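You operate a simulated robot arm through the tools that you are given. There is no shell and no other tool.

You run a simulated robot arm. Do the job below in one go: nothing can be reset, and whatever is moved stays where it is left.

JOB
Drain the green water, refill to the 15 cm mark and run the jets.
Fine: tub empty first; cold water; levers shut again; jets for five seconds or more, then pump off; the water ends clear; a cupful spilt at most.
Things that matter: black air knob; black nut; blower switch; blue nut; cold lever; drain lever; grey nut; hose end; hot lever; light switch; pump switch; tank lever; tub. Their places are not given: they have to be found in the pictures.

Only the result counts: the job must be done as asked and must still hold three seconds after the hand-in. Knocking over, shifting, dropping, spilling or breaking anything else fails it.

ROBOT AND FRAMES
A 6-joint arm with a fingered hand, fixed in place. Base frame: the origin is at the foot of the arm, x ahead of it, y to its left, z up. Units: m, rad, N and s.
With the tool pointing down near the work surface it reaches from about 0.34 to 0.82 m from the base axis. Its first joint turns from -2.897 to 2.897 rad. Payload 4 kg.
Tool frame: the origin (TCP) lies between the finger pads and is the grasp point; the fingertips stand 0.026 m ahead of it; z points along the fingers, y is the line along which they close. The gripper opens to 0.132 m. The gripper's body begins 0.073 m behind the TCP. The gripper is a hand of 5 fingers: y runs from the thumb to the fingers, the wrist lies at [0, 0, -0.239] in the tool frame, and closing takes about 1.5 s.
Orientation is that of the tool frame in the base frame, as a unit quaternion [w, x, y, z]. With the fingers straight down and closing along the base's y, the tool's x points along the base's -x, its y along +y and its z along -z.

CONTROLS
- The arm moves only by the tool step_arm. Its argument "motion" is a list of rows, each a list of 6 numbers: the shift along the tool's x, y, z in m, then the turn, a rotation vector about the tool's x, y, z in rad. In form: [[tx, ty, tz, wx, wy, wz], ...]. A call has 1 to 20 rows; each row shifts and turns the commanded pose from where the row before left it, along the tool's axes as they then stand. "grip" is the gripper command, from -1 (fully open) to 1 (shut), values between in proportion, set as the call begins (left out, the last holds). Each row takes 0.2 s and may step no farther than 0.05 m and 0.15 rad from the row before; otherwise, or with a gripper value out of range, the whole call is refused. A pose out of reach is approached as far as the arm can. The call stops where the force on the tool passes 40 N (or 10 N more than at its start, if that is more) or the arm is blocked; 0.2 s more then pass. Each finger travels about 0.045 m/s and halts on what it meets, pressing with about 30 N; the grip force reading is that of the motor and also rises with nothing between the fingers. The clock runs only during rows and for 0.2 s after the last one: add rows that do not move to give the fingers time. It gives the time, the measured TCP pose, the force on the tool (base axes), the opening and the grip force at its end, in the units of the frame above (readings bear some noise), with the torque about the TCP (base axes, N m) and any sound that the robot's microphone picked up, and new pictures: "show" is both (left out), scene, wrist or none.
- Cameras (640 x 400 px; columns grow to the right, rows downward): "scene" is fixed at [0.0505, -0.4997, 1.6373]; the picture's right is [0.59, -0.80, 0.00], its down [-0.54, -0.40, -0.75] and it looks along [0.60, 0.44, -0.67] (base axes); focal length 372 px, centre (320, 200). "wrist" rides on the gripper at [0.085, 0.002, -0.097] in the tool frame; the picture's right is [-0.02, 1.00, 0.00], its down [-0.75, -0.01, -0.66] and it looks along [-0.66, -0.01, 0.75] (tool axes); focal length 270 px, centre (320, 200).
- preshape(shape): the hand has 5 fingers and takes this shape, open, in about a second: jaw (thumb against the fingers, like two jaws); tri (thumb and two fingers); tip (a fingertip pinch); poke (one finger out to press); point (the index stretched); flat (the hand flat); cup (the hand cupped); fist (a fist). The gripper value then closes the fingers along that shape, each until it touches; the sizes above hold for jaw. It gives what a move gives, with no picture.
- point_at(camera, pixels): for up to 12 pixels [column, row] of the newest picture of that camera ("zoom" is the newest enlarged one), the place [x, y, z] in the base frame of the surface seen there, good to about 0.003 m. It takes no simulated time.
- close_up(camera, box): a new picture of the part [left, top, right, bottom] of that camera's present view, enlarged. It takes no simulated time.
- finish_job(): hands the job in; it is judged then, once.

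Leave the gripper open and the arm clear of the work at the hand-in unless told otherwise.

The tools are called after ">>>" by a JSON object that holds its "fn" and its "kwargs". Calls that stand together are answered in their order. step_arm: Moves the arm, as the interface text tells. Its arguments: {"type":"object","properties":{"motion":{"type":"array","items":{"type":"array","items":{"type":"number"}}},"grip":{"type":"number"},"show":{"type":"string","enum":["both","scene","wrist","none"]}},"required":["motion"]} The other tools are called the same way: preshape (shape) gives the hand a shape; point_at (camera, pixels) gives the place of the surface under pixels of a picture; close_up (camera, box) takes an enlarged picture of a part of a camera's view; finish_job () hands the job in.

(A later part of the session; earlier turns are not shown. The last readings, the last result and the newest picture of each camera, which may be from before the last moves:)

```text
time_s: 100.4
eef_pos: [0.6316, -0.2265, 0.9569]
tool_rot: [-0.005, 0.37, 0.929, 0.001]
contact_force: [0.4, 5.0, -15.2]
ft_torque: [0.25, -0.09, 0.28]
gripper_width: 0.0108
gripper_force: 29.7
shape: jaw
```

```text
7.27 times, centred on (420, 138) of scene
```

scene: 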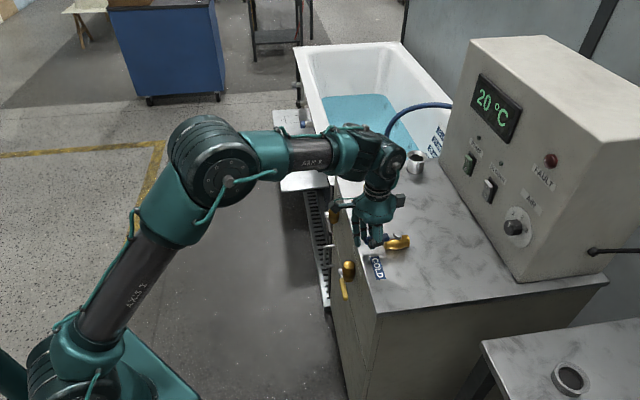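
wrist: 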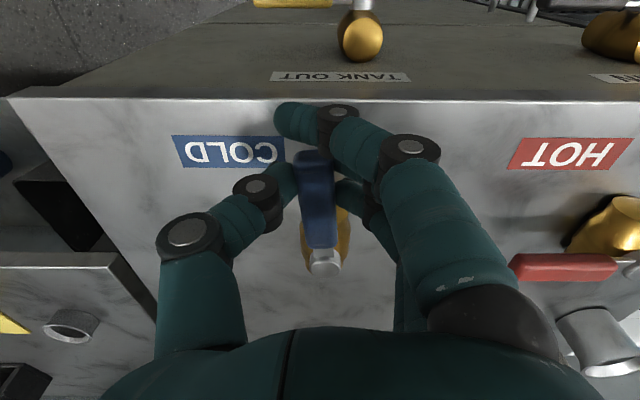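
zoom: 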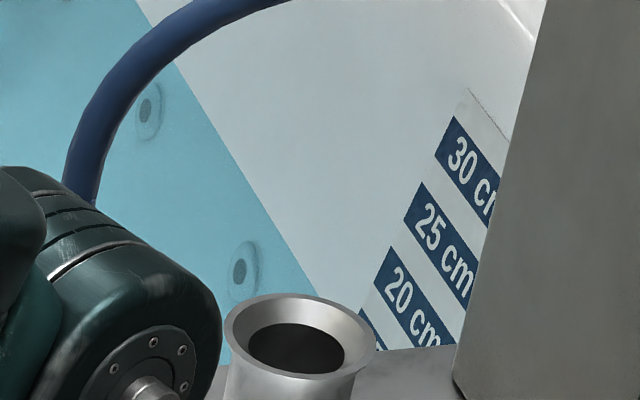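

Level averages 0.530; target 0.5425. I wait another 1.8 s and then start turning the lever shut in the same call.

>>> {"fn": "step_arm", "kwargs": {"motion": [[0, 0, 0, 0, 0, 0], [0, 0, 0, 0, 0, 0], [0, 0, 0, 0, 0, 0], [0, 0, 0, 0, 0, 0], [0, 0, 0, 0, 0, 0], [0, 0, 0, 0, 0, 0], [0, 0, 0, 0, 0, 0], [0, 0, 0, 0, 0, 0], [0, 0, 0, 0, 0, 0], [-0.0005, -0.0089, 0.001, 0, 0, -0.12], [-0.0005, -0.0089, 0.001, 0, 0, -0.12], [-0.0005, -0.0089, 0, 0, 0, -0.12], [-0.0005, -0.0089, 0, 0, 0, -0.12], [-0.0005, -0.0089, 0, 0, 0, -0.12], [-0.0005, -0.0089, 0, 0, 0, -0.12]], "show": "both"}}

```text
time_s: 103.6
eef_pos: [0.611, -0.276, 0.9554]
tool_rot: [-0.001, 0.018, 1.0, 0.001]
contact_force: [12.6, 4.3, 11.6]
ft_torque: [0.22, -0.3, 0.29]
gripper_width: 0.011
gripper_force: 30.3
shape: jaw
```

scene: 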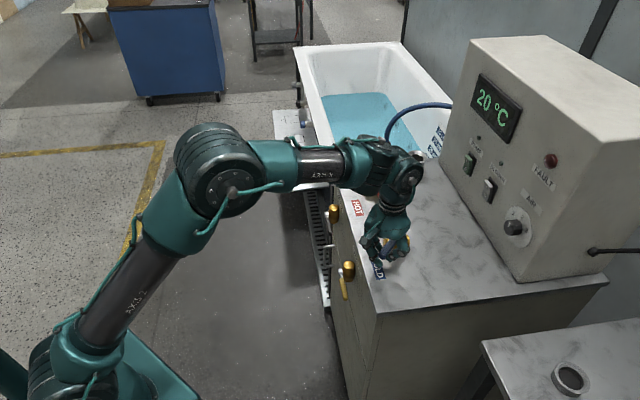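
wrist: 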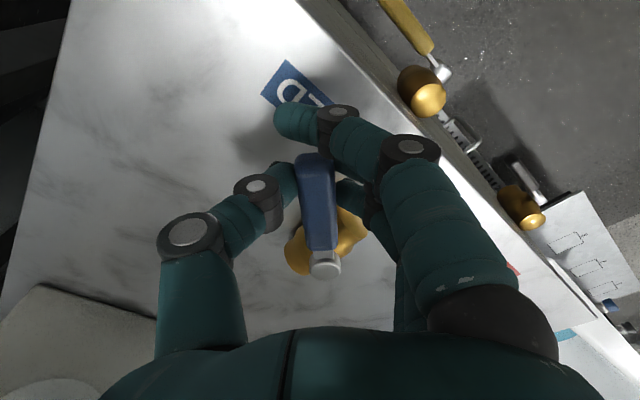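

Halfway shut. I continue with six more steps.

>>> {"fn": "step_arm", "kwargs": {"motion": [[-0.0005, -0.0089, 0, 0, 0, -0.12], [-0.0005, -0.0089, 0, 0, 0, -0.12], [-0.0005, -0.0089, 0, 0, 0, -0.12], [-0.0005, -0.0089, 0, 0, 0, -0.12], [-0.0005, -0.0089, 0, 0, 0, -0.12], [-0.0005, -0.0089, 0, 0, 0, -0.12]], "show": "both"}}

>>> {"fn": "point_at", "kwargs": {"camera": "scene", "pixels": [[345, 118], [355, 118], [365, 117], [375, 115], [340, 108], [350, 105], [360, 108], [370, 108]]}}

>>> {"fn": "point_at", "kwargs": {"camera": "wrist", "pixels": [[318, 165], [318, 200], [320, 235], [323, 262]]}}

```text
time_s: 105.0
eef_pos: [0.6265, -0.3223, 0.9533]
tool_rot: [-0.002, -0.337, 0.941, 0.004]
contact_force: [17.5, 18.4, 22.7]
ft_torque: [0.48, -0.24, 0.19]
gripper_width: 0.012
gripper_force: 29.7
shape: jaw
```

scene: 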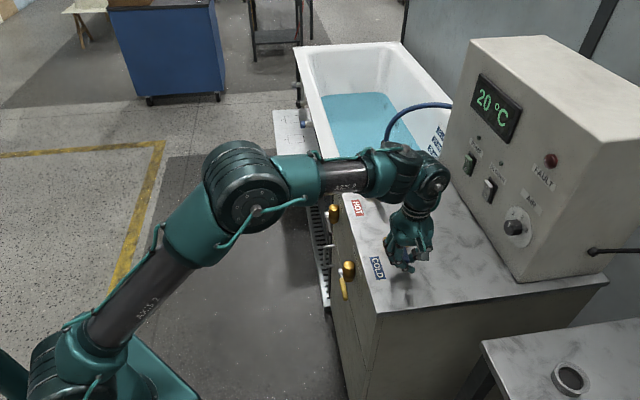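
wrist: 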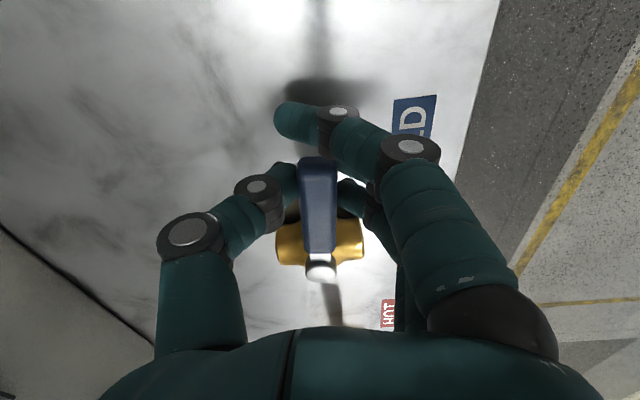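

```text
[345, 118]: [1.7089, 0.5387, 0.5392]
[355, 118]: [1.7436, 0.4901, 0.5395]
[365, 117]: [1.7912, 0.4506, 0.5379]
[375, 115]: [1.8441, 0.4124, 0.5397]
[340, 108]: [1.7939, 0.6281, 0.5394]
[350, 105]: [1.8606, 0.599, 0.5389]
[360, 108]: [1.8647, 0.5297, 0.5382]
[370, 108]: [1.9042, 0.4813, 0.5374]
```

```text
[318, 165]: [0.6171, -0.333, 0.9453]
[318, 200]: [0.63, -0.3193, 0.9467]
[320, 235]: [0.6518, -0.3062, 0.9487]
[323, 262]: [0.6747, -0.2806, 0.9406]
```

The level reads 0.539 (14.6 cm) and the lever has about 0.1 rad left. I relieve the built-up force and finish closing.

>>> {"fn": "step_arm", "kwargs": {"motion": [[-0.003, 0, -0.002, 0, 0, 0], [-0.001, -0.005, -0.001, 0, 0, -0.06], [0, -0.0045, 0, 0, 0, -0.06]], "show": "both"}}

>>> {"fn": "point_at", "kwargs": {"camera": "wrist", "pixels": [[318, 165], [318, 200], [320, 235], [323, 262]]}}

```text
time_s: 105.8
eef_pos: [0.6357, -0.3295, 0.9557]
tool_rot: [-0.005, -0.389, 0.921, 0.007]
contact_force: [-12.4, 13.1, 1.6]
ft_torque: [0.46, 0.34, 0.21]
gripper_width: 0.0104
gripper_force: 30.0
shape: jaw
```

scene: 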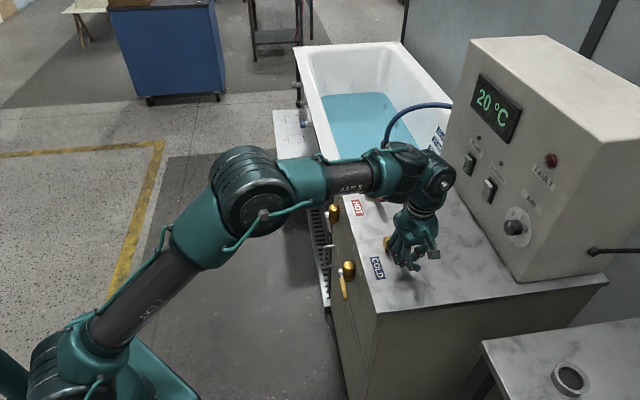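
wrist: 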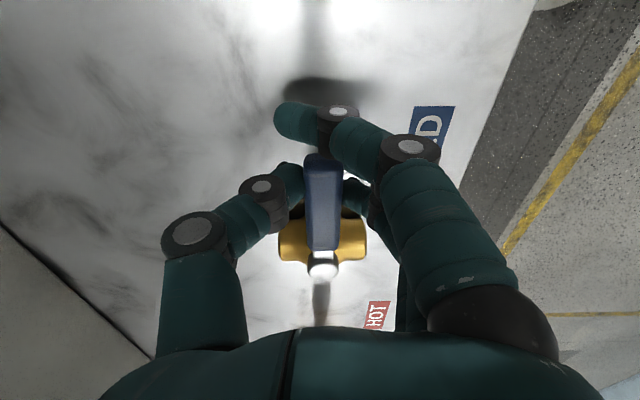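

```text
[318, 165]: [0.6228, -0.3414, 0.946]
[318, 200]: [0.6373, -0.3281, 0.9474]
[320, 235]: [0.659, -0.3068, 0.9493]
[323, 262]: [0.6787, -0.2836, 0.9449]
```

The lever is parallel to its original direction again (w -0.680 all along) and rests on its stop: shut. I release and rise straight up.

>>> {"fn": "step_arm", "kwargs": {"motion": [[0, 0.001, 0, 0, 0, 0], [0, 0, 0, 0, 0, 0], [0, 0, 0, 0, 0, 0], [0, 0, 0, 0, 0, 0], [0, 0, 0, 0, 0, 0], [0, 0, 0, 0, 0, 0], [0, 0, 0, 0, 0, 0], [0, 0, -0.03, 0, 0, 0], [0, 0, -0.035, 0, 0, 0], [0, 0, -0.035, 0, 0, 0]], "grip": -1, "show": "both"}}

>>> {"fn": "close_up", "kwargs": {"camera": "scene", "box": [300, 60, 460, 165]}}

>>> {"fn": "point_at", "kwargs": {"camera": "scene", "pixels": [[345, 118], [355, 118], [365, 117], [375, 115], [340, 108], [350, 105], [360, 108], [370, 108]]}}

```text
time_s: 108.0
eef_pos: [0.6371, -0.3288, 1.0573]
tool_rot: [-0.003, -0.39, 0.921, 0.004]
contact_force: [0.9, 0.4, -0.4]
ft_torque: [0.01, -0.03, -0.01]
gripper_width: 0.1318
gripper_force: 0.0
shape: jaw
```

scene: 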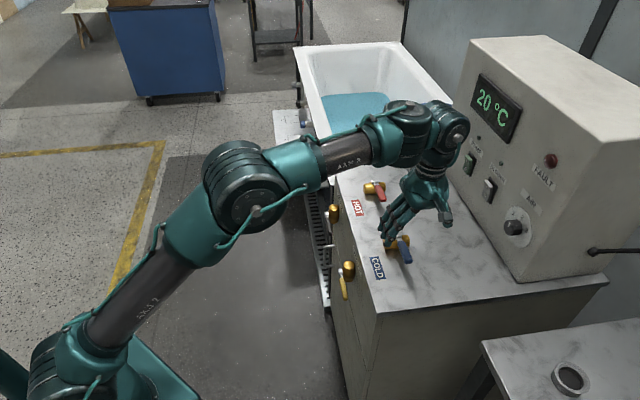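
wrist: 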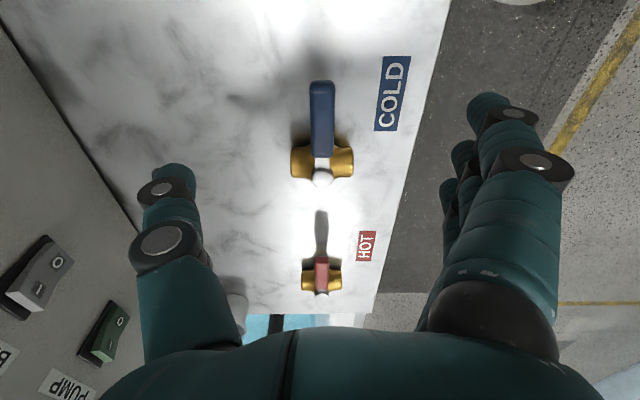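

```text
3.81 times, centred on (380, 112) of scene
```

zoom: 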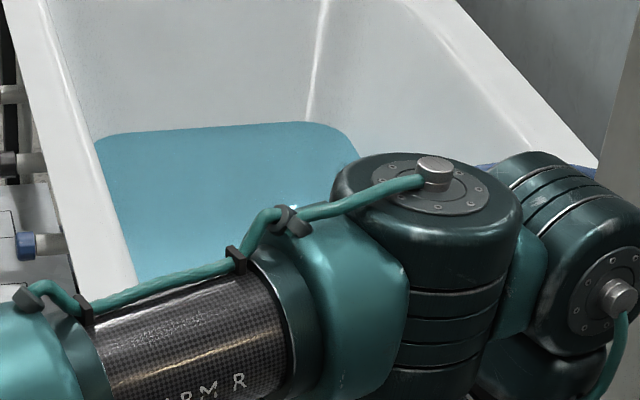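

```text
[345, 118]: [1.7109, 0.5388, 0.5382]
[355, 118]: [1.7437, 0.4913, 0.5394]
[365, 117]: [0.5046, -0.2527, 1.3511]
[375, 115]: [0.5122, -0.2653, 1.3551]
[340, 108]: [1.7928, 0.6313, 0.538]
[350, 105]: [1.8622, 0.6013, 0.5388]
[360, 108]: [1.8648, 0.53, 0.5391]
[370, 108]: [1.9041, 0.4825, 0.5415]
```

The level is steady at 0.539 with clear blue water, all levers shut. Next is the pump switch: I measure it.

>>> {"fn": "close_up", "kwargs": {"camera": "scene", "box": [450, 130, 520, 200]}}

>>> {"fn": "point_at", "kwargs": {"camera": "zoom", "pixels": [[215, 165], [213, 180], [208, 220], [215, 245], [250, 200], [232, 150], [290, 110], [284, 46], [330, 320], [180, 200], [260, 140]]}}

>>> {"fn": "close_up", "kwargs": {"camera": "wrist", "box": [0, 220, 160, 400]}}

>>> {"fn": "point_at", "kwargs": {"camera": "wrist", "pixels": [[105, 332], [120, 321], [92, 348], [115, 345], [40, 285], [57, 262], [75, 250], [75, 380]]}}

```text
5.71 times, centred on (485, 165) of scene
```

zoom: 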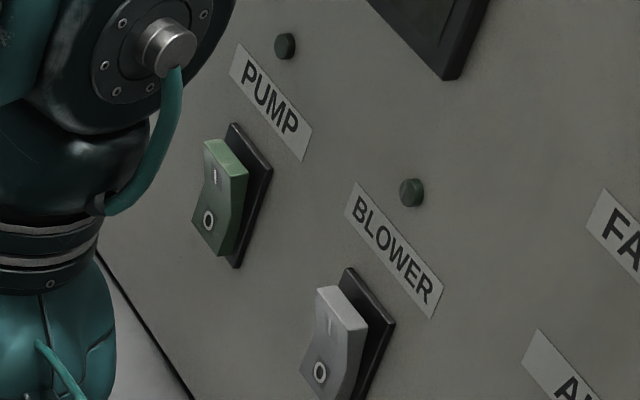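

```text
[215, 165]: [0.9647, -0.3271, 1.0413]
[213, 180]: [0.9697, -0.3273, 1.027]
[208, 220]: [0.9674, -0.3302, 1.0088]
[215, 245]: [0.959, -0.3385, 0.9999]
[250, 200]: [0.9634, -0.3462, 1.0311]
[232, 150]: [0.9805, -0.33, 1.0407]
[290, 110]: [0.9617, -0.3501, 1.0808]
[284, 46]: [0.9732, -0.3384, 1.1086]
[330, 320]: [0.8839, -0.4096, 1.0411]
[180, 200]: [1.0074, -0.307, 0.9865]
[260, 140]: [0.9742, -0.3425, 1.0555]
```

```text
2.22 times, centred on (80, 310) of wrist
```

zoom: 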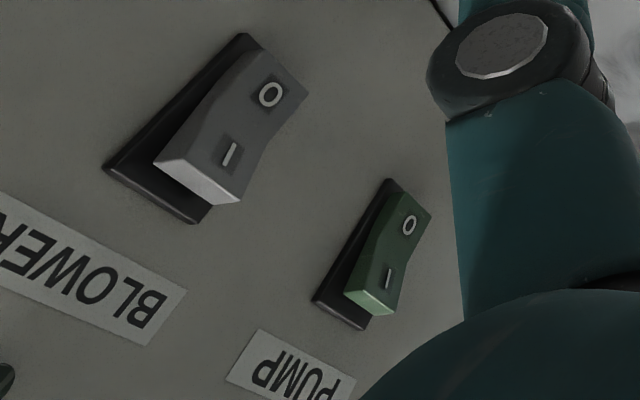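

```text
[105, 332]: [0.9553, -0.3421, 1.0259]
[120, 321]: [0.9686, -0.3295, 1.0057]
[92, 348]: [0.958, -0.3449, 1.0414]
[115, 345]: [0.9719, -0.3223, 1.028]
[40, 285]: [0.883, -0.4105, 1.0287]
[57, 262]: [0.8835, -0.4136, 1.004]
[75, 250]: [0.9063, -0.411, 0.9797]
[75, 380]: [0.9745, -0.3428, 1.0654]
```

The pump rocker's "I" pad is at s 0.458, w -0.908, z 1.037, with the panel at w -0.924. I will use the "point" shape with the hand pitched 20 degrees below level so the index leads. First the shape.

>>> {"fn": "preshape", "kwargs": {"shape": "point"}}

>>> {"fn": "step_arm", "kwargs": {"motion": [[0, 0, 0, 0.1357, 0, 0], [0, 0, 0, 0.1357, 0, 0], [0, 0, 0, 0.1357, 0, 0], [0, 0, 0, 0.1357, 0, 0], [0, 0, 0, 0.1357, 0, 0], [0, 0, 0, 0.1357, 0, 0], [0, 0, 0, 0.1357, 0, 0], [0, 0, 0, 0.1357, 0, 0], [0, 0, 0, 0.1357, 0, 0]], "show": "both"}}

```text
time_s: 108.9
eef_pos: [0.6371, -0.3297, 1.058]
tool_rot: [-0.003, -0.391, 0.92, 0.005]
contact_force: [-0.2, 1.0, 0.2]
ft_torque: [0.0, -0.04, -0.01]
gripper_width: 0.126
gripper_force: 0.0
shape: point
```

```text
time_s: 110.9
eef_pos: [0.6364, -0.3301, 1.0563]
tool_rot: [0.222, -0.322, 0.756, -0.525]
contact_force: [0.2, -0.1, 1.2]
ft_torque: [-0.01, -0.01, 0.0]
gripper_width: 0.1261
gripper_force: 0.1
shape: point
```

scene: 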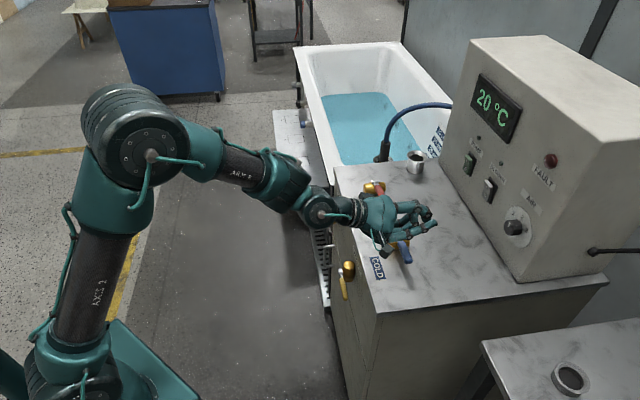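
wrist: 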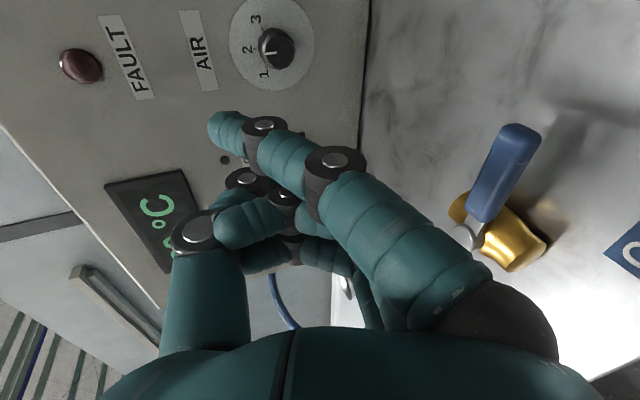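

The hand is pitched as planned and the tub is in clear view. I measure the index tip, and the water level, from here.

>>> {"fn": "point_at", "kwargs": {"camera": "wrist", "pixels": [[212, 122], [222, 118], [235, 125], [215, 140]]}}

>>> {"fn": "close_up", "kwargs": {"camera": "scene", "box": [360, 190, 450, 270]}}

>>> {"fn": "point_at", "kwargs": {"camera": "zoom", "pixels": [[470, 215], [460, 210], [440, 190], [480, 225], [475, 205]]}}

>>> {"fn": "point_at", "kwargs": {"camera": "scene", "pixels": [[345, 118], [355, 118], [365, 117], [375, 115], [340, 108], [350, 105], [360, 108], [370, 108], [350, 140], [360, 150], [370, 140]]}}

>>> {"fn": "close_up", "kwargs": {"camera": "scene", "box": [300, 60, 460, 165]}}

```text
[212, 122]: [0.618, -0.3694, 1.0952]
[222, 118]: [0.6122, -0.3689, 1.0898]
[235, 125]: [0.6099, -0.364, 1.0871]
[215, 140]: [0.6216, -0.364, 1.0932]
```

```text
5.00 times, centred on (405, 230) of scene
```

zoom: 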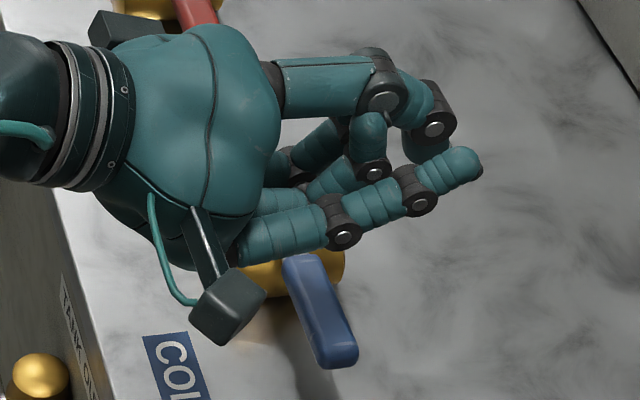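

```text
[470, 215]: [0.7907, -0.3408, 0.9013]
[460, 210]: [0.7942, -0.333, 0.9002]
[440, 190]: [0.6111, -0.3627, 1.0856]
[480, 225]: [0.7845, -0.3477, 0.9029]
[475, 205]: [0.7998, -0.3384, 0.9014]
```

```text
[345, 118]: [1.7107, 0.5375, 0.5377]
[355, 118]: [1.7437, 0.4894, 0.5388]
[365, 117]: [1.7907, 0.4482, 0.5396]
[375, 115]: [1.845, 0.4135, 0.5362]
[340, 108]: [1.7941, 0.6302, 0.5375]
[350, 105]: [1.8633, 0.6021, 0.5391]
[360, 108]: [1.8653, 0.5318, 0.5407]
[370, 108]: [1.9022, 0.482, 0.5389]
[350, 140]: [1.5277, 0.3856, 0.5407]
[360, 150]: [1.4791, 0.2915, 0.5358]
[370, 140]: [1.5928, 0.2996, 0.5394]
```

```text
3.81 times, centred on (380, 112) of scene
```

zoom: 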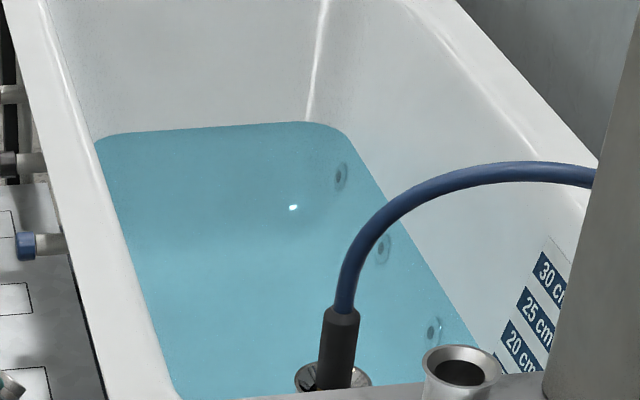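

The index tip sits at tool offset about (0.037, -0.044, 0.008). I move along the counter toward the pump switch at this height, then part-way forward.

>>> {"fn": "step_arm", "kwargs": {"motion": [[-0.0441, 0, 0, 0, 0, 0], [-0.0441, 0, 0, 0, 0, 0], [-0.0441, 0, 0, 0, 0, 0], [-0.0441, 0, 0, 0, 0, 0], [-0.0441, 0, 0, 0, 0, 0], [-0.0441, 0, 0, 0, 0, 0], [0, -0.002, 0.04, 0, 0, 0], [0, -0.002, 0.04, 0, 0, 0], [0, -0.002, 0.04, 0, 0, 0]], "show": "both"}}

```text
time_s: 112.9
eef_pos: [0.9046, -0.2185, 1.0213]
tool_rot: [0.223, -0.322, 0.756, -0.525]
contact_force: [0.2, -0.4, 1.0]
ft_torque: [0.0, 0.03, 0.01]
gripper_width: 0.1259
gripper_force: 0.0
shape: point
```

scene: 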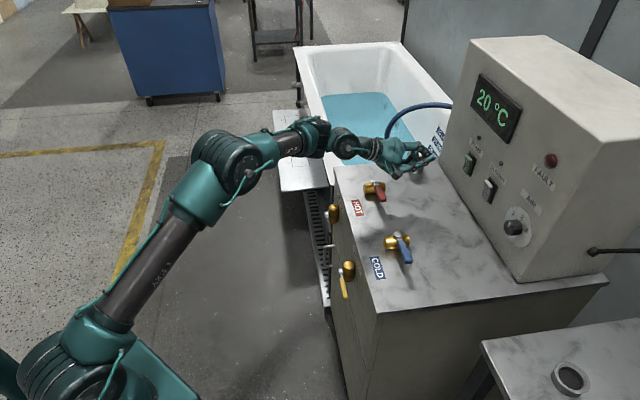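
wrist: 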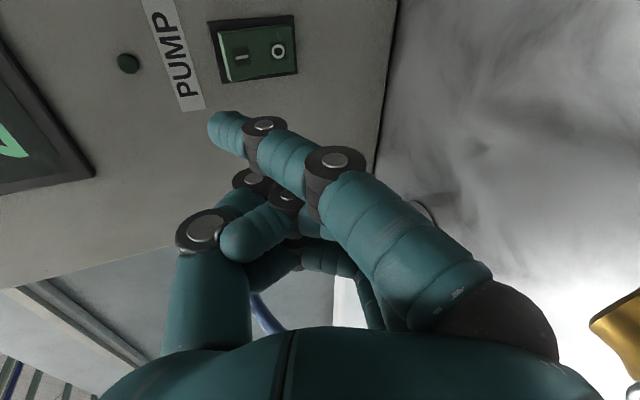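

The pump switch is at (255, 50) in the wrist picture with "I" at (240, 58). I measure it and the finger tip.

>>> {"fn": "point_at", "kwargs": {"camera": "wrist", "pixels": [[240, 58], [228, 55], [278, 50], [260, 55], [212, 122], [216, 115], [225, 112], [240, 30], [245, 78], [190, 60]]}}

>>> {"fn": "close_up", "kwargs": {"camera": "wrist", "box": [180, 0, 320, 140]}}

```text
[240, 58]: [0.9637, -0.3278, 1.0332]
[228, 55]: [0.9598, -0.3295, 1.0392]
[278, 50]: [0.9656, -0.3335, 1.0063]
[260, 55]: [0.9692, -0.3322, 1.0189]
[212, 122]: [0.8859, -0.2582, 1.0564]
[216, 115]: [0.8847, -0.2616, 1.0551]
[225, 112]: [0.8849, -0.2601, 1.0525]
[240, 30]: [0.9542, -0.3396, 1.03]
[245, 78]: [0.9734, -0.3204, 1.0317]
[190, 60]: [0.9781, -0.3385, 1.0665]
```

```text
2.86 times, centred on (250, 70) of wrist
```

zoom: 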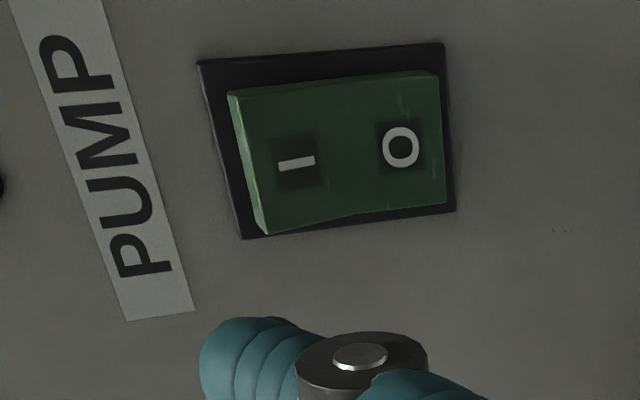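

I approach to about 1 cm in front of the "I" pad.

>>> {"fn": "step_arm", "kwargs": {"motion": [[0.0007, -0.002, 0.0298, 0, 0, 0], [0.0007, -0.002, 0.0298, 0, 0, 0], [0.0006, -0.0019, 0.03, 0, 0, 0]], "show": "both"}}

>>> {"fn": "close_up", "kwargs": {"camera": "wrist", "box": [180, 60, 320, 200]}}

>>> {"fn": "close_up", "kwargs": {"camera": "scene", "box": [420, 120, 520, 200]}}

```text
time_s: 113.7
eef_pos: [0.9562, -0.2776, 0.992]
tool_rot: [0.225, -0.322, 0.756, -0.524]
contact_force: [-0.3, 0.0, -0.6]
ft_torque: [0.01, -0.02, -0.02]
gripper_width: 0.1261
gripper_force: 0.1
shape: point
out of reach, approached as far as the arm can: row 3
```

scene: 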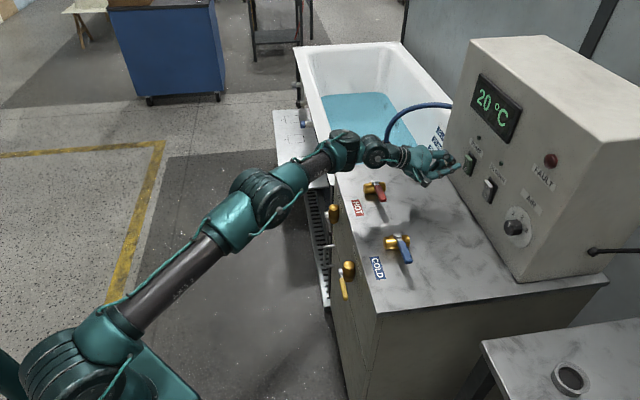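
wrist: 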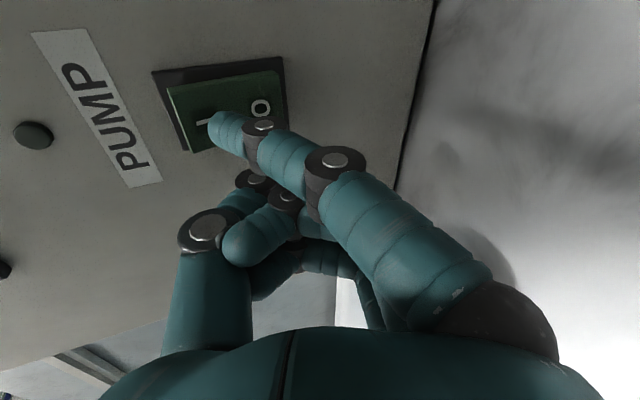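

```text
2.86 times, centred on (250, 130) of wrist
```

zoom: 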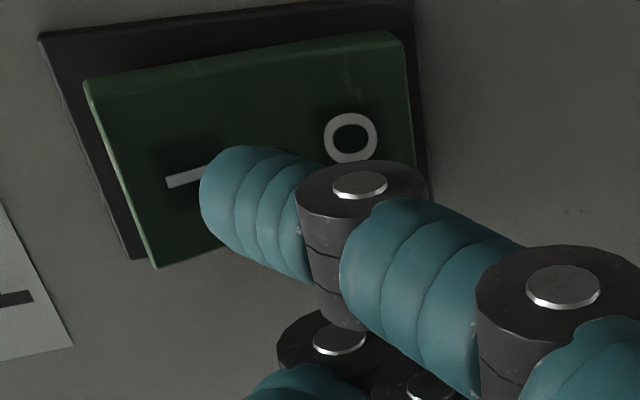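

```text
5.00 times, centred on (470, 160) of scene
```

zoom: 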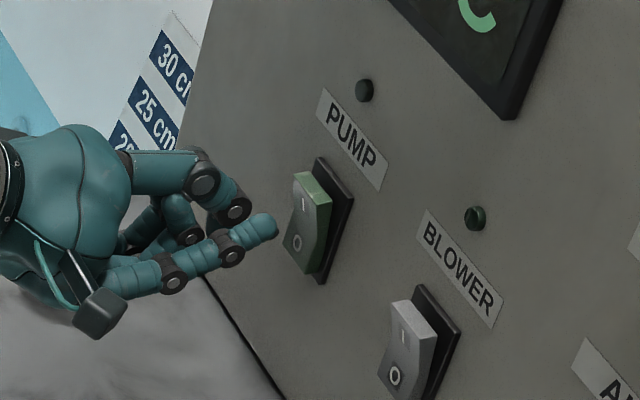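

The arm is near full stretch here and the tip is still about 1.5 cm short. Yawing the hand toward the radial direction will win reach, so I back off slightly while turning -0.4 rad about tool y.

>>> {"fn": "step_arm", "kwargs": {"motion": [[0, 0, -0.01, 0, -0.133, 0], [0, 0, -0.01, 0, -0.133, 0], [0, 0, -0.005, 0, -0.133, 0]], "show": "both"}}

>>> {"fn": "close_up", "kwargs": {"camera": "scene", "box": [420, 120, 520, 200]}}

```text
time_s: 114.5
eef_pos: [0.9365, -0.2633, 1.0005]
tool_rot: [0.37, -0.419, 0.696, -0.45]
contact_force: [0.3, 0.1, -0.3]
ft_torque: [-0.02, -0.03, 0.04]
gripper_width: 0.126
gripper_force: 0.0
shape: point
```

scene: 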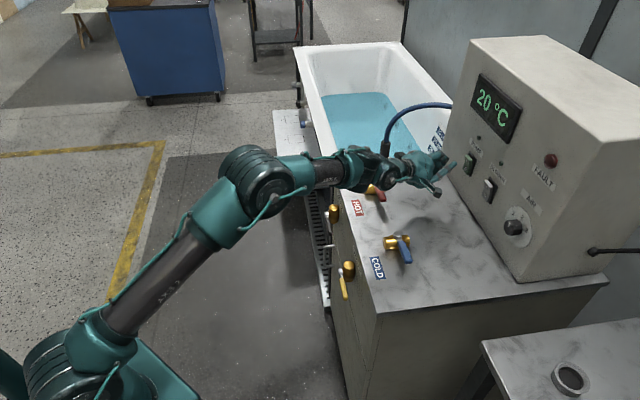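
wrist: 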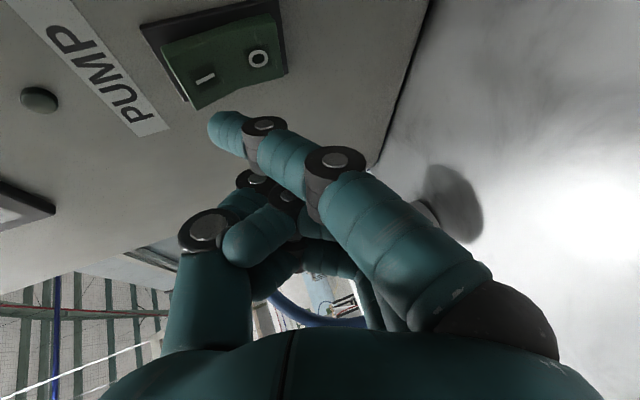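

```text
5.00 times, centred on (470, 160) of scene
```

zoom: 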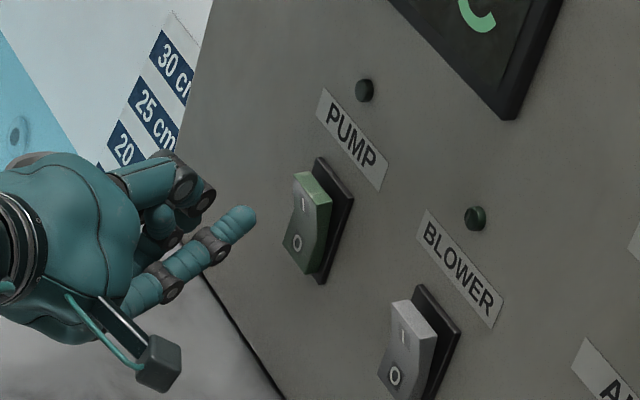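

Good, the pose is reachable and the tip is about 2.9 cm from the pad. I advance 2.4 cm along the panel normal.

>>> {"fn": "step_arm", "kwargs": {"motion": [[0.002, -0.0042, 0.0115, 0, 0, 0], [0.0047, -0.0042, 0.0102, 0, 0, 0]], "show": "both"}}

>>> {"fn": "close_up", "kwargs": {"camera": "scene", "box": [440, 130, 500, 180]}}

>>> {"fn": "close_up", "kwargs": {"camera": "wrist", "box": [160, 40, 320, 160]}}

```text
time_s: 115.1
eef_pos: [0.9549, -0.2799, 1.0002]
tool_rot: [0.368, -0.419, 0.697, -0.451]
contact_force: [0.4, -0.2, -1.0]
ft_torque: [0.02, -0.01, -0.02]
gripper_width: 0.126
gripper_force: 0.1
shape: point
```

scene: 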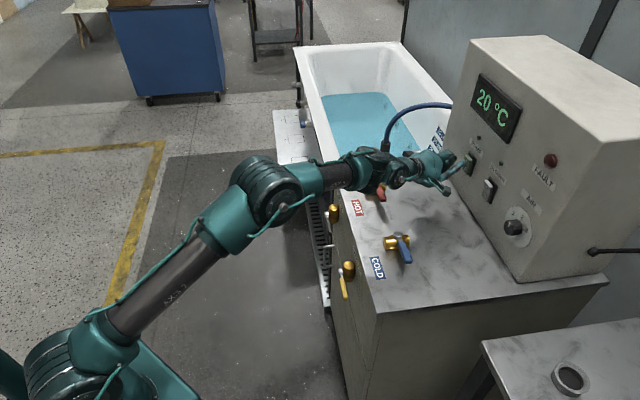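
wrist: 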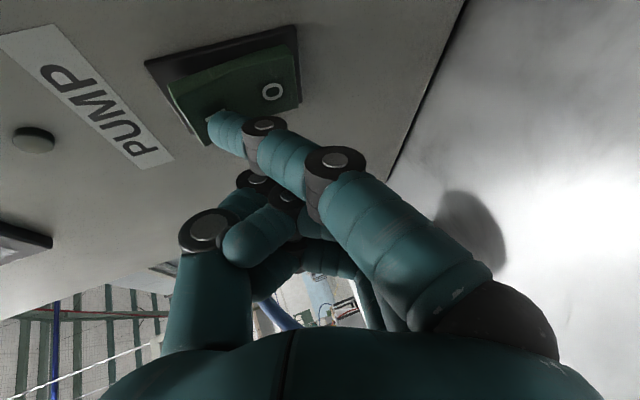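

```text
8.00 times, centred on (470, 155) of scene
```

zoom: 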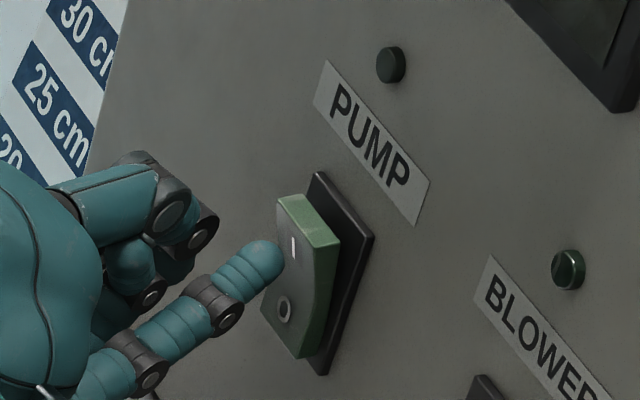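

```text
3.33 times, centred on (240, 100) of wrist
```

zoom: 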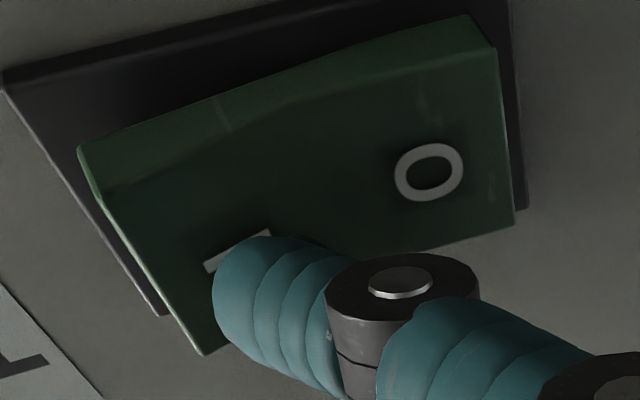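

The tip is right at the "I" pad. I press in by small steps along the normal and watch force and lamp.

>>> {"fn": "step_arm", "kwargs": {"motion": [[0.0024, -0.0021, 0.0051, 0, 0, 0], [0.0024, -0.0021, 0.0051, 0, 0, 0]], "show": "both"}}

>>> {"fn": "close_up", "kwargs": {"camera": "scene", "box": [440, 130, 500, 180]}}

```text
time_s: 115.7
eef_pos: [0.9641, -0.2866, 1.0017]
tool_rot: [0.368, -0.42, 0.697, -0.45]
contact_force: [-9.2, 13.4, 0.4]
ft_torque: [-0.55, -0.38, -0.48]
gripper_width: 0.126
gripper_force: 0.2
shape: point
heard: click
```

scene: 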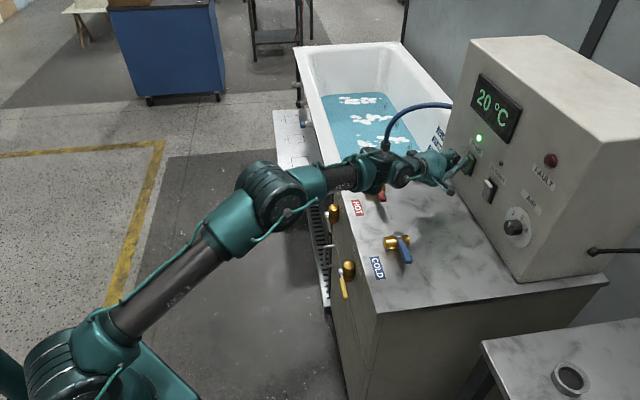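
wrist: 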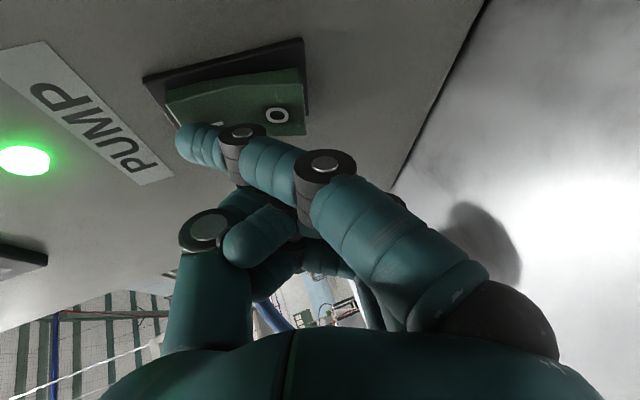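

```text
8.00 times, centred on (470, 155) of scene
```

zoom: 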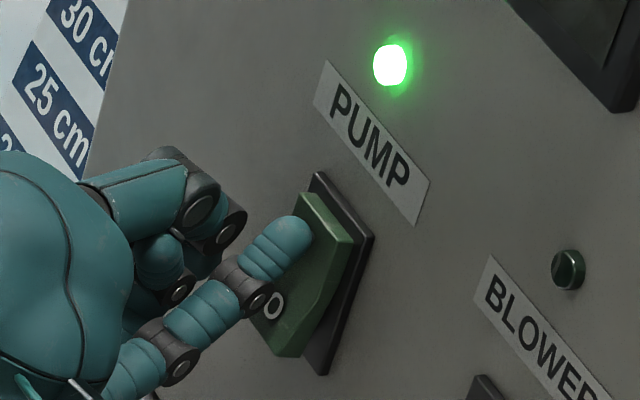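

A click, the pump lamp is green and the jets are foaming. I withdraw the finger 3 cm and let the jets run, watching the tub and fault lamp.

>>> {"fn": "step_arm", "kwargs": {"motion": [[-0.0059, 0.0052, -0.0128, 0, 0, 0], [-0.0059, 0.0052, -0.0128, 0, 0, 0], [0, 0, 0, 0, 0, 0], [0, 0, 0, 0, 0, 0], [0, 0, 0, 0, 0, 0], [0, 0, 0, 0, 0, 0]], "show": "both"}}

>>> {"fn": "close_up", "kwargs": {"camera": "scene", "box": [300, 60, 460, 165]}}

>>> {"fn": "close_up", "kwargs": {"camera": "scene", "box": [440, 60, 600, 260]}}

>>> {"fn": "point_at", "kwargs": {"camera": "scene", "pixels": [[345, 118], [355, 125], [340, 108], [345, 135], [352, 150]]}}

```text
time_s: 117.1
eef_pos: [0.9422, -0.2652, 1.0007]
tool_rot: [0.367, -0.419, 0.698, -0.45]
contact_force: [-0.5, 0.0, 0.5]
ft_torque: [-0.05, 0.01, -0.02]
gripper_width: 0.126
gripper_force: 0.0
shape: point
```

scene: 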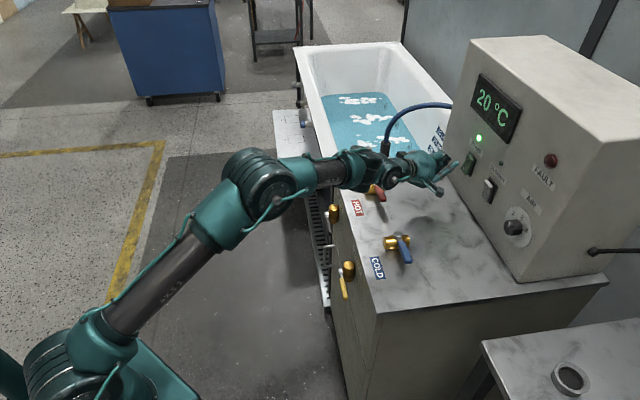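
wrist: 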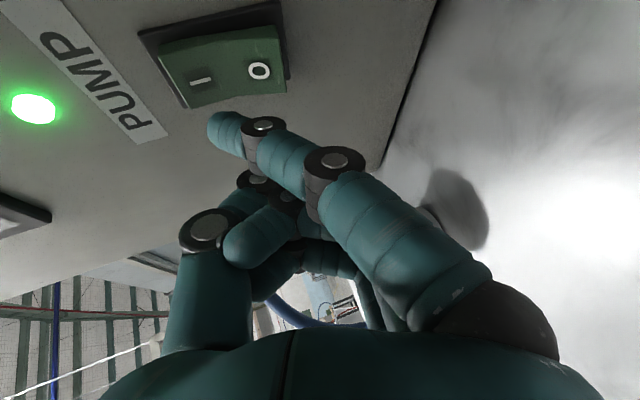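

```text
3.81 times, centred on (380, 112) of scene
```

zoom: 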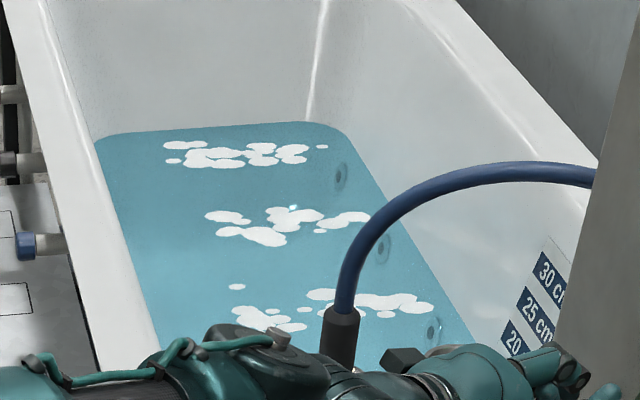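

```text
2.00 times, centred on (520, 160) of scene
```

zoom: 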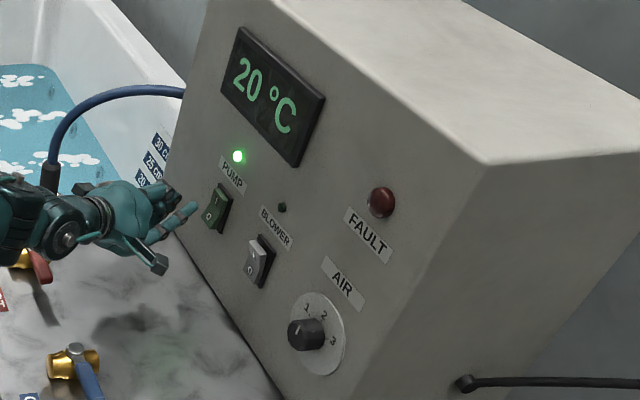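

```text
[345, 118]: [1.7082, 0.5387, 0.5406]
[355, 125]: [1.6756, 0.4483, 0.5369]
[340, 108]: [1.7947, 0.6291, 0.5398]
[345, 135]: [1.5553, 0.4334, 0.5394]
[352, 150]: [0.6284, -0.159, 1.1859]
```

The jets are running with no fault lamp. While they run, I lower the finger by 3 cm to face the "O" pad and wait.

>>> {"fn": "step_arm", "kwargs": {"motion": [[0.0014, 0.0094, 0.0032, 0, 0, 0], [0.0014, 0.0094, 0.0032, 0, 0, 0], [0.0013, 0.0093, 0.0032, 0, 0, 0], [0, 0, 0, 0, 0, 0], [0, 0, 0, 0, 0, 0], [0, 0, 0, 0, 0, 0], [0, 0, 0, 0, 0, 0], [0, 0, 0, 0, 0, 0], [0, 0, 0, 0, 0, 0], [0, 0, 0, 0, 0, 0], [0, 0, 0, 0, 0, 0], [0, 0, 0, 0, 0, 0]], "show": "both"}}

>>> {"fn": "close_up", "kwargs": {"camera": "wrist", "box": [140, 0, 320, 160]}}

>>> {"fn": "point_at", "kwargs": {"camera": "zoom", "pixels": [[240, 100], [280, 110], [300, 130], [260, 120]]}}

>>> {"fn": "close_up", "kwargs": {"camera": "scene", "box": [410, 120, 500, 190]}}

```text
time_s: 119.7
eef_pos: [0.9417, -0.2671, 0.9704]
tool_rot: [0.368, -0.419, 0.698, -0.45]
contact_force: [-1.0, -0.3, 0.0]
ft_torque: [-0.05, 0.0, 0.03]
gripper_width: 0.126
gripper_force: 0.0
shape: point
```

scene: 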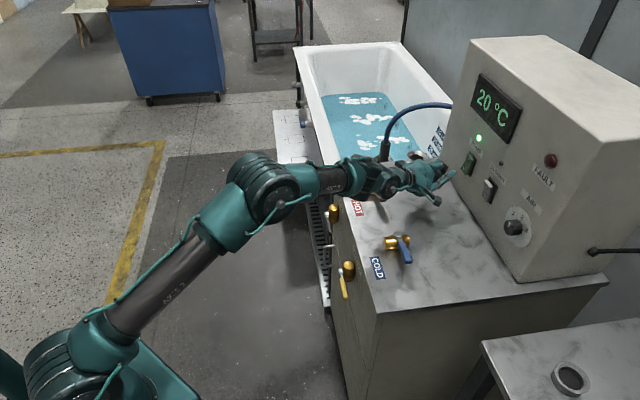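
wrist: 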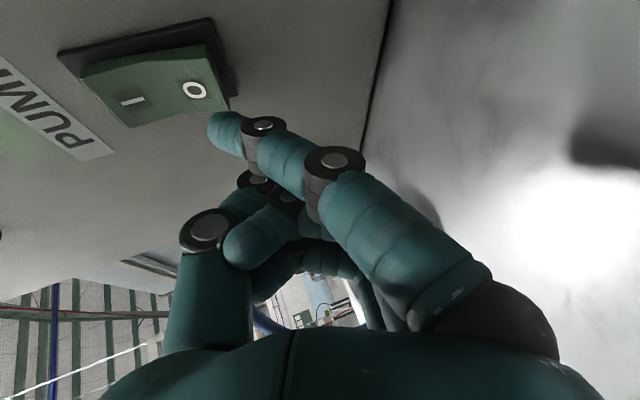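

```text
2.50 times, centred on (230, 80) of wrist
```

zoom: 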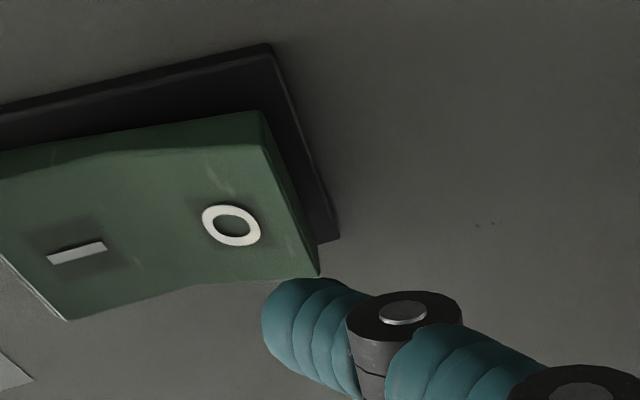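

```text
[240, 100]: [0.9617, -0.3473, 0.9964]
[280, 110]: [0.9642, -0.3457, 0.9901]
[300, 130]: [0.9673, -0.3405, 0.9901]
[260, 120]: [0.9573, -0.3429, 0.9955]
```

```text
5.71 times, centred on (455, 155) of scene
```

zoom: 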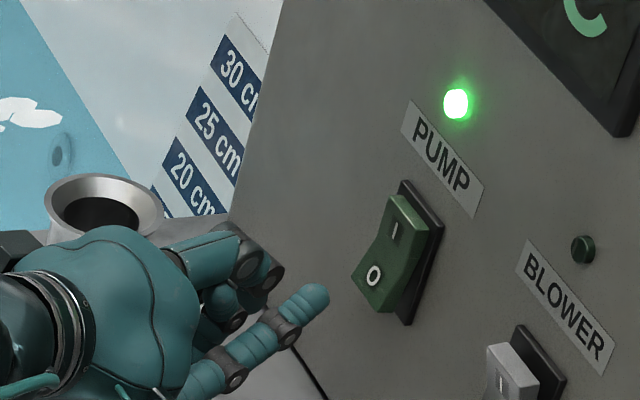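

The tip seems a few millimetres low for the "O" pad; I measure the pad's place.

>>> {"fn": "close_up", "kwargs": {"camera": "wrist", "box": [140, 0, 320, 160]}}

>>> {"fn": "point_at", "kwargs": {"camera": "zoom", "pixels": [[230, 225], [290, 240], [210, 160], [235, 260], [75, 253], [315, 265], [262, 120], [280, 290], [290, 300]]}}

```text
2.50 times, centred on (230, 80) of wrist
```

zoom: 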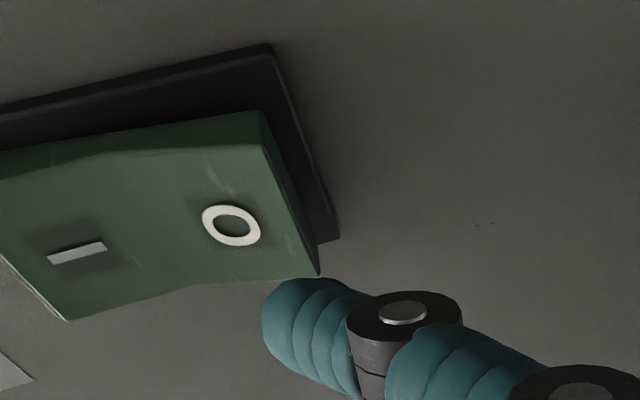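

```text
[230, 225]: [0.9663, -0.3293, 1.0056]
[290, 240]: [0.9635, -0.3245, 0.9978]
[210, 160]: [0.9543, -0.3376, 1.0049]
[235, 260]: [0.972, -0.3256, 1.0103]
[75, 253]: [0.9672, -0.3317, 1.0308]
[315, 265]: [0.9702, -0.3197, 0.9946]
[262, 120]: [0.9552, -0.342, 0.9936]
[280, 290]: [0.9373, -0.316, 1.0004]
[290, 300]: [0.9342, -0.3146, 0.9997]
```

"O" centre is at (0.966, -0.329, 1.006) and my tip is well aligned, 2.5 cm away. I wait two more seconds and then close the gap to the pad without pressing.

>>> {"fn": "step_arm", "kwargs": {"motion": [[0, 0, 0, 0, 0, 0], [0, 0, 0, 0, 0, 0], [0, 0, 0, 0, 0, 0], [0, 0, 0, 0, 0, 0], [0, 0, 0, 0, 0, 0], [0, 0, 0, 0, 0, 0], [0, 0, 0, 0, 0, 0], [0, 0, 0, 0, 0, 0], [0, 0, 0, 0, 0, 0], [0, 0, 0, 0, 0, 0], [0, 0, 0, 0, 0, 0], [0, 0, 0, 0, 0, 0], [0.0033, -0.0045, 0.0082, 0, 0, 0], [0.0033, -0.0045, 0.0082, 0, 0, 0]], "show": "both"}}

>>> {"fn": "close_up", "kwargs": {"camera": "scene", "box": [440, 130, 500, 180]}}

>>> {"fn": "close_up", "kwargs": {"camera": "wrist", "box": [140, 0, 320, 160]}}

```text
time_s: 122.7
eef_pos: [0.9567, -0.2817, 0.9733]
tool_rot: [0.368, -0.419, 0.697, -0.45]
contact_force: [-0.6, 1.0, -0.3]
ft_torque: [-0.02, -0.05, -0.01]
gripper_width: 0.126
gripper_force: 0.1
shape: point
```

scene: 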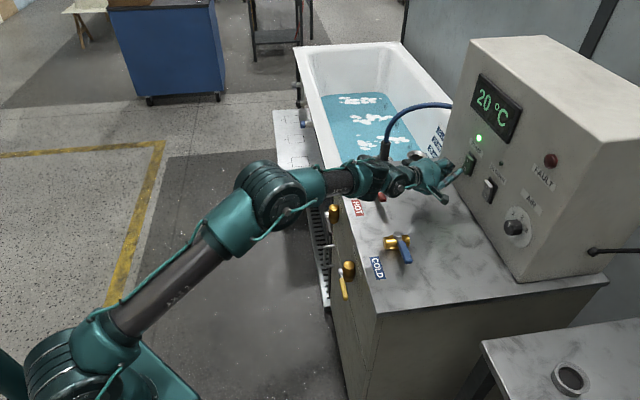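
wrist: 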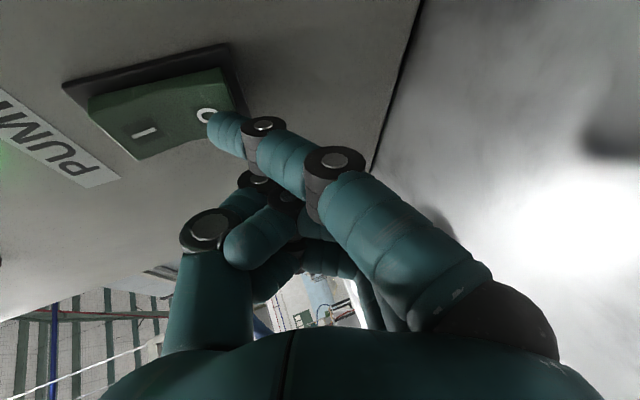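

```text
8.00 times, centred on (470, 155) of scene
```

zoom: 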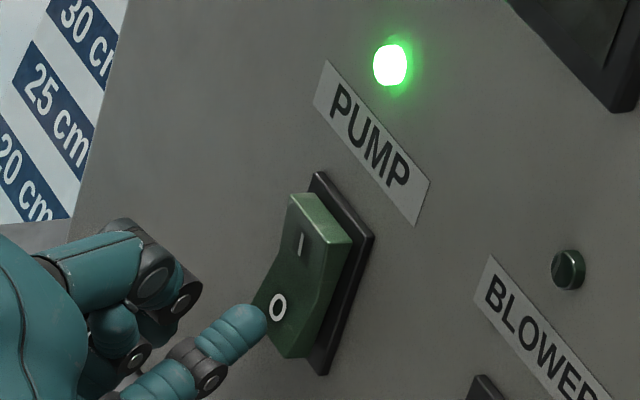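

```text
2.50 times, centred on (230, 80) of wrist
```

zoom: 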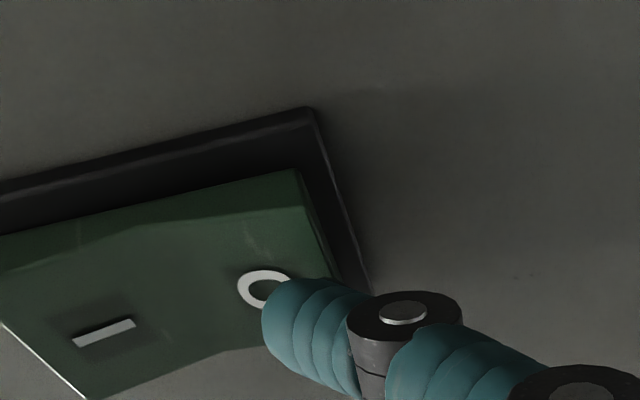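

The jets have run over seven seconds and the water stays blue. Now I press "O".

>>> {"fn": "step_arm", "kwargs": {"motion": [[0.0024, -0.0021, 0.0051, 0, 0, 0], [0.0024, -0.0021, 0.0051, 0, 0, 0]], "show": "both"}}

>>> {"fn": "close_up", "kwargs": {"camera": "scene", "box": [440, 130, 500, 180]}}

```text
time_s: 123.4
eef_pos: [0.9626, -0.2847, 0.9645]
tool_rot: [0.365, -0.424, 0.7, -0.444]
contact_force: [-16.5, 9.8, -5.5]
ft_torque: [-0.08, -0.53, -0.78]
gripper_width: 0.1258
gripper_force: 0.0
shape: point
stopped in row 2: the force on the tool passed its limit at 44 N (the readings are from after the stop); the commanded pose is now the measured one
```

scene: 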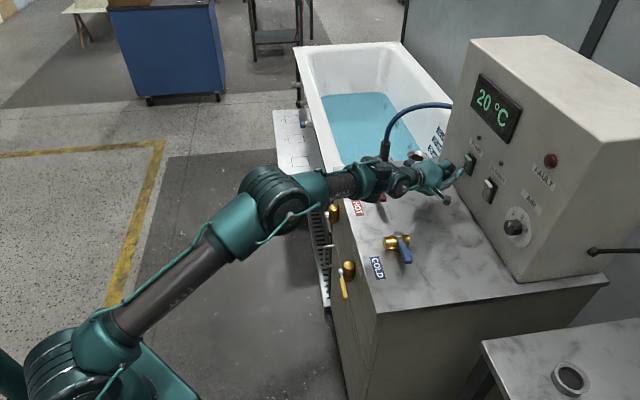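
wrist: 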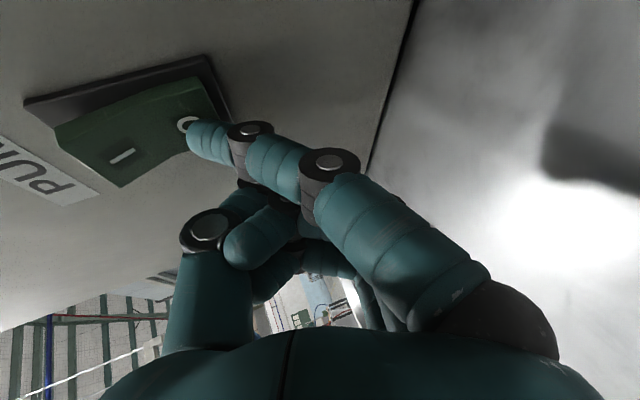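

```text
8.00 times, centred on (470, 155) of scene
```

zoom: 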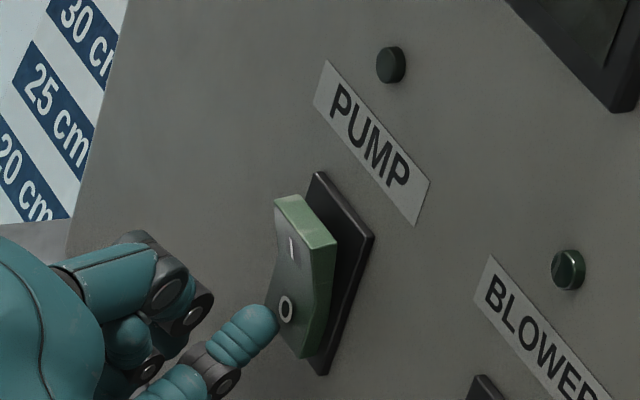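

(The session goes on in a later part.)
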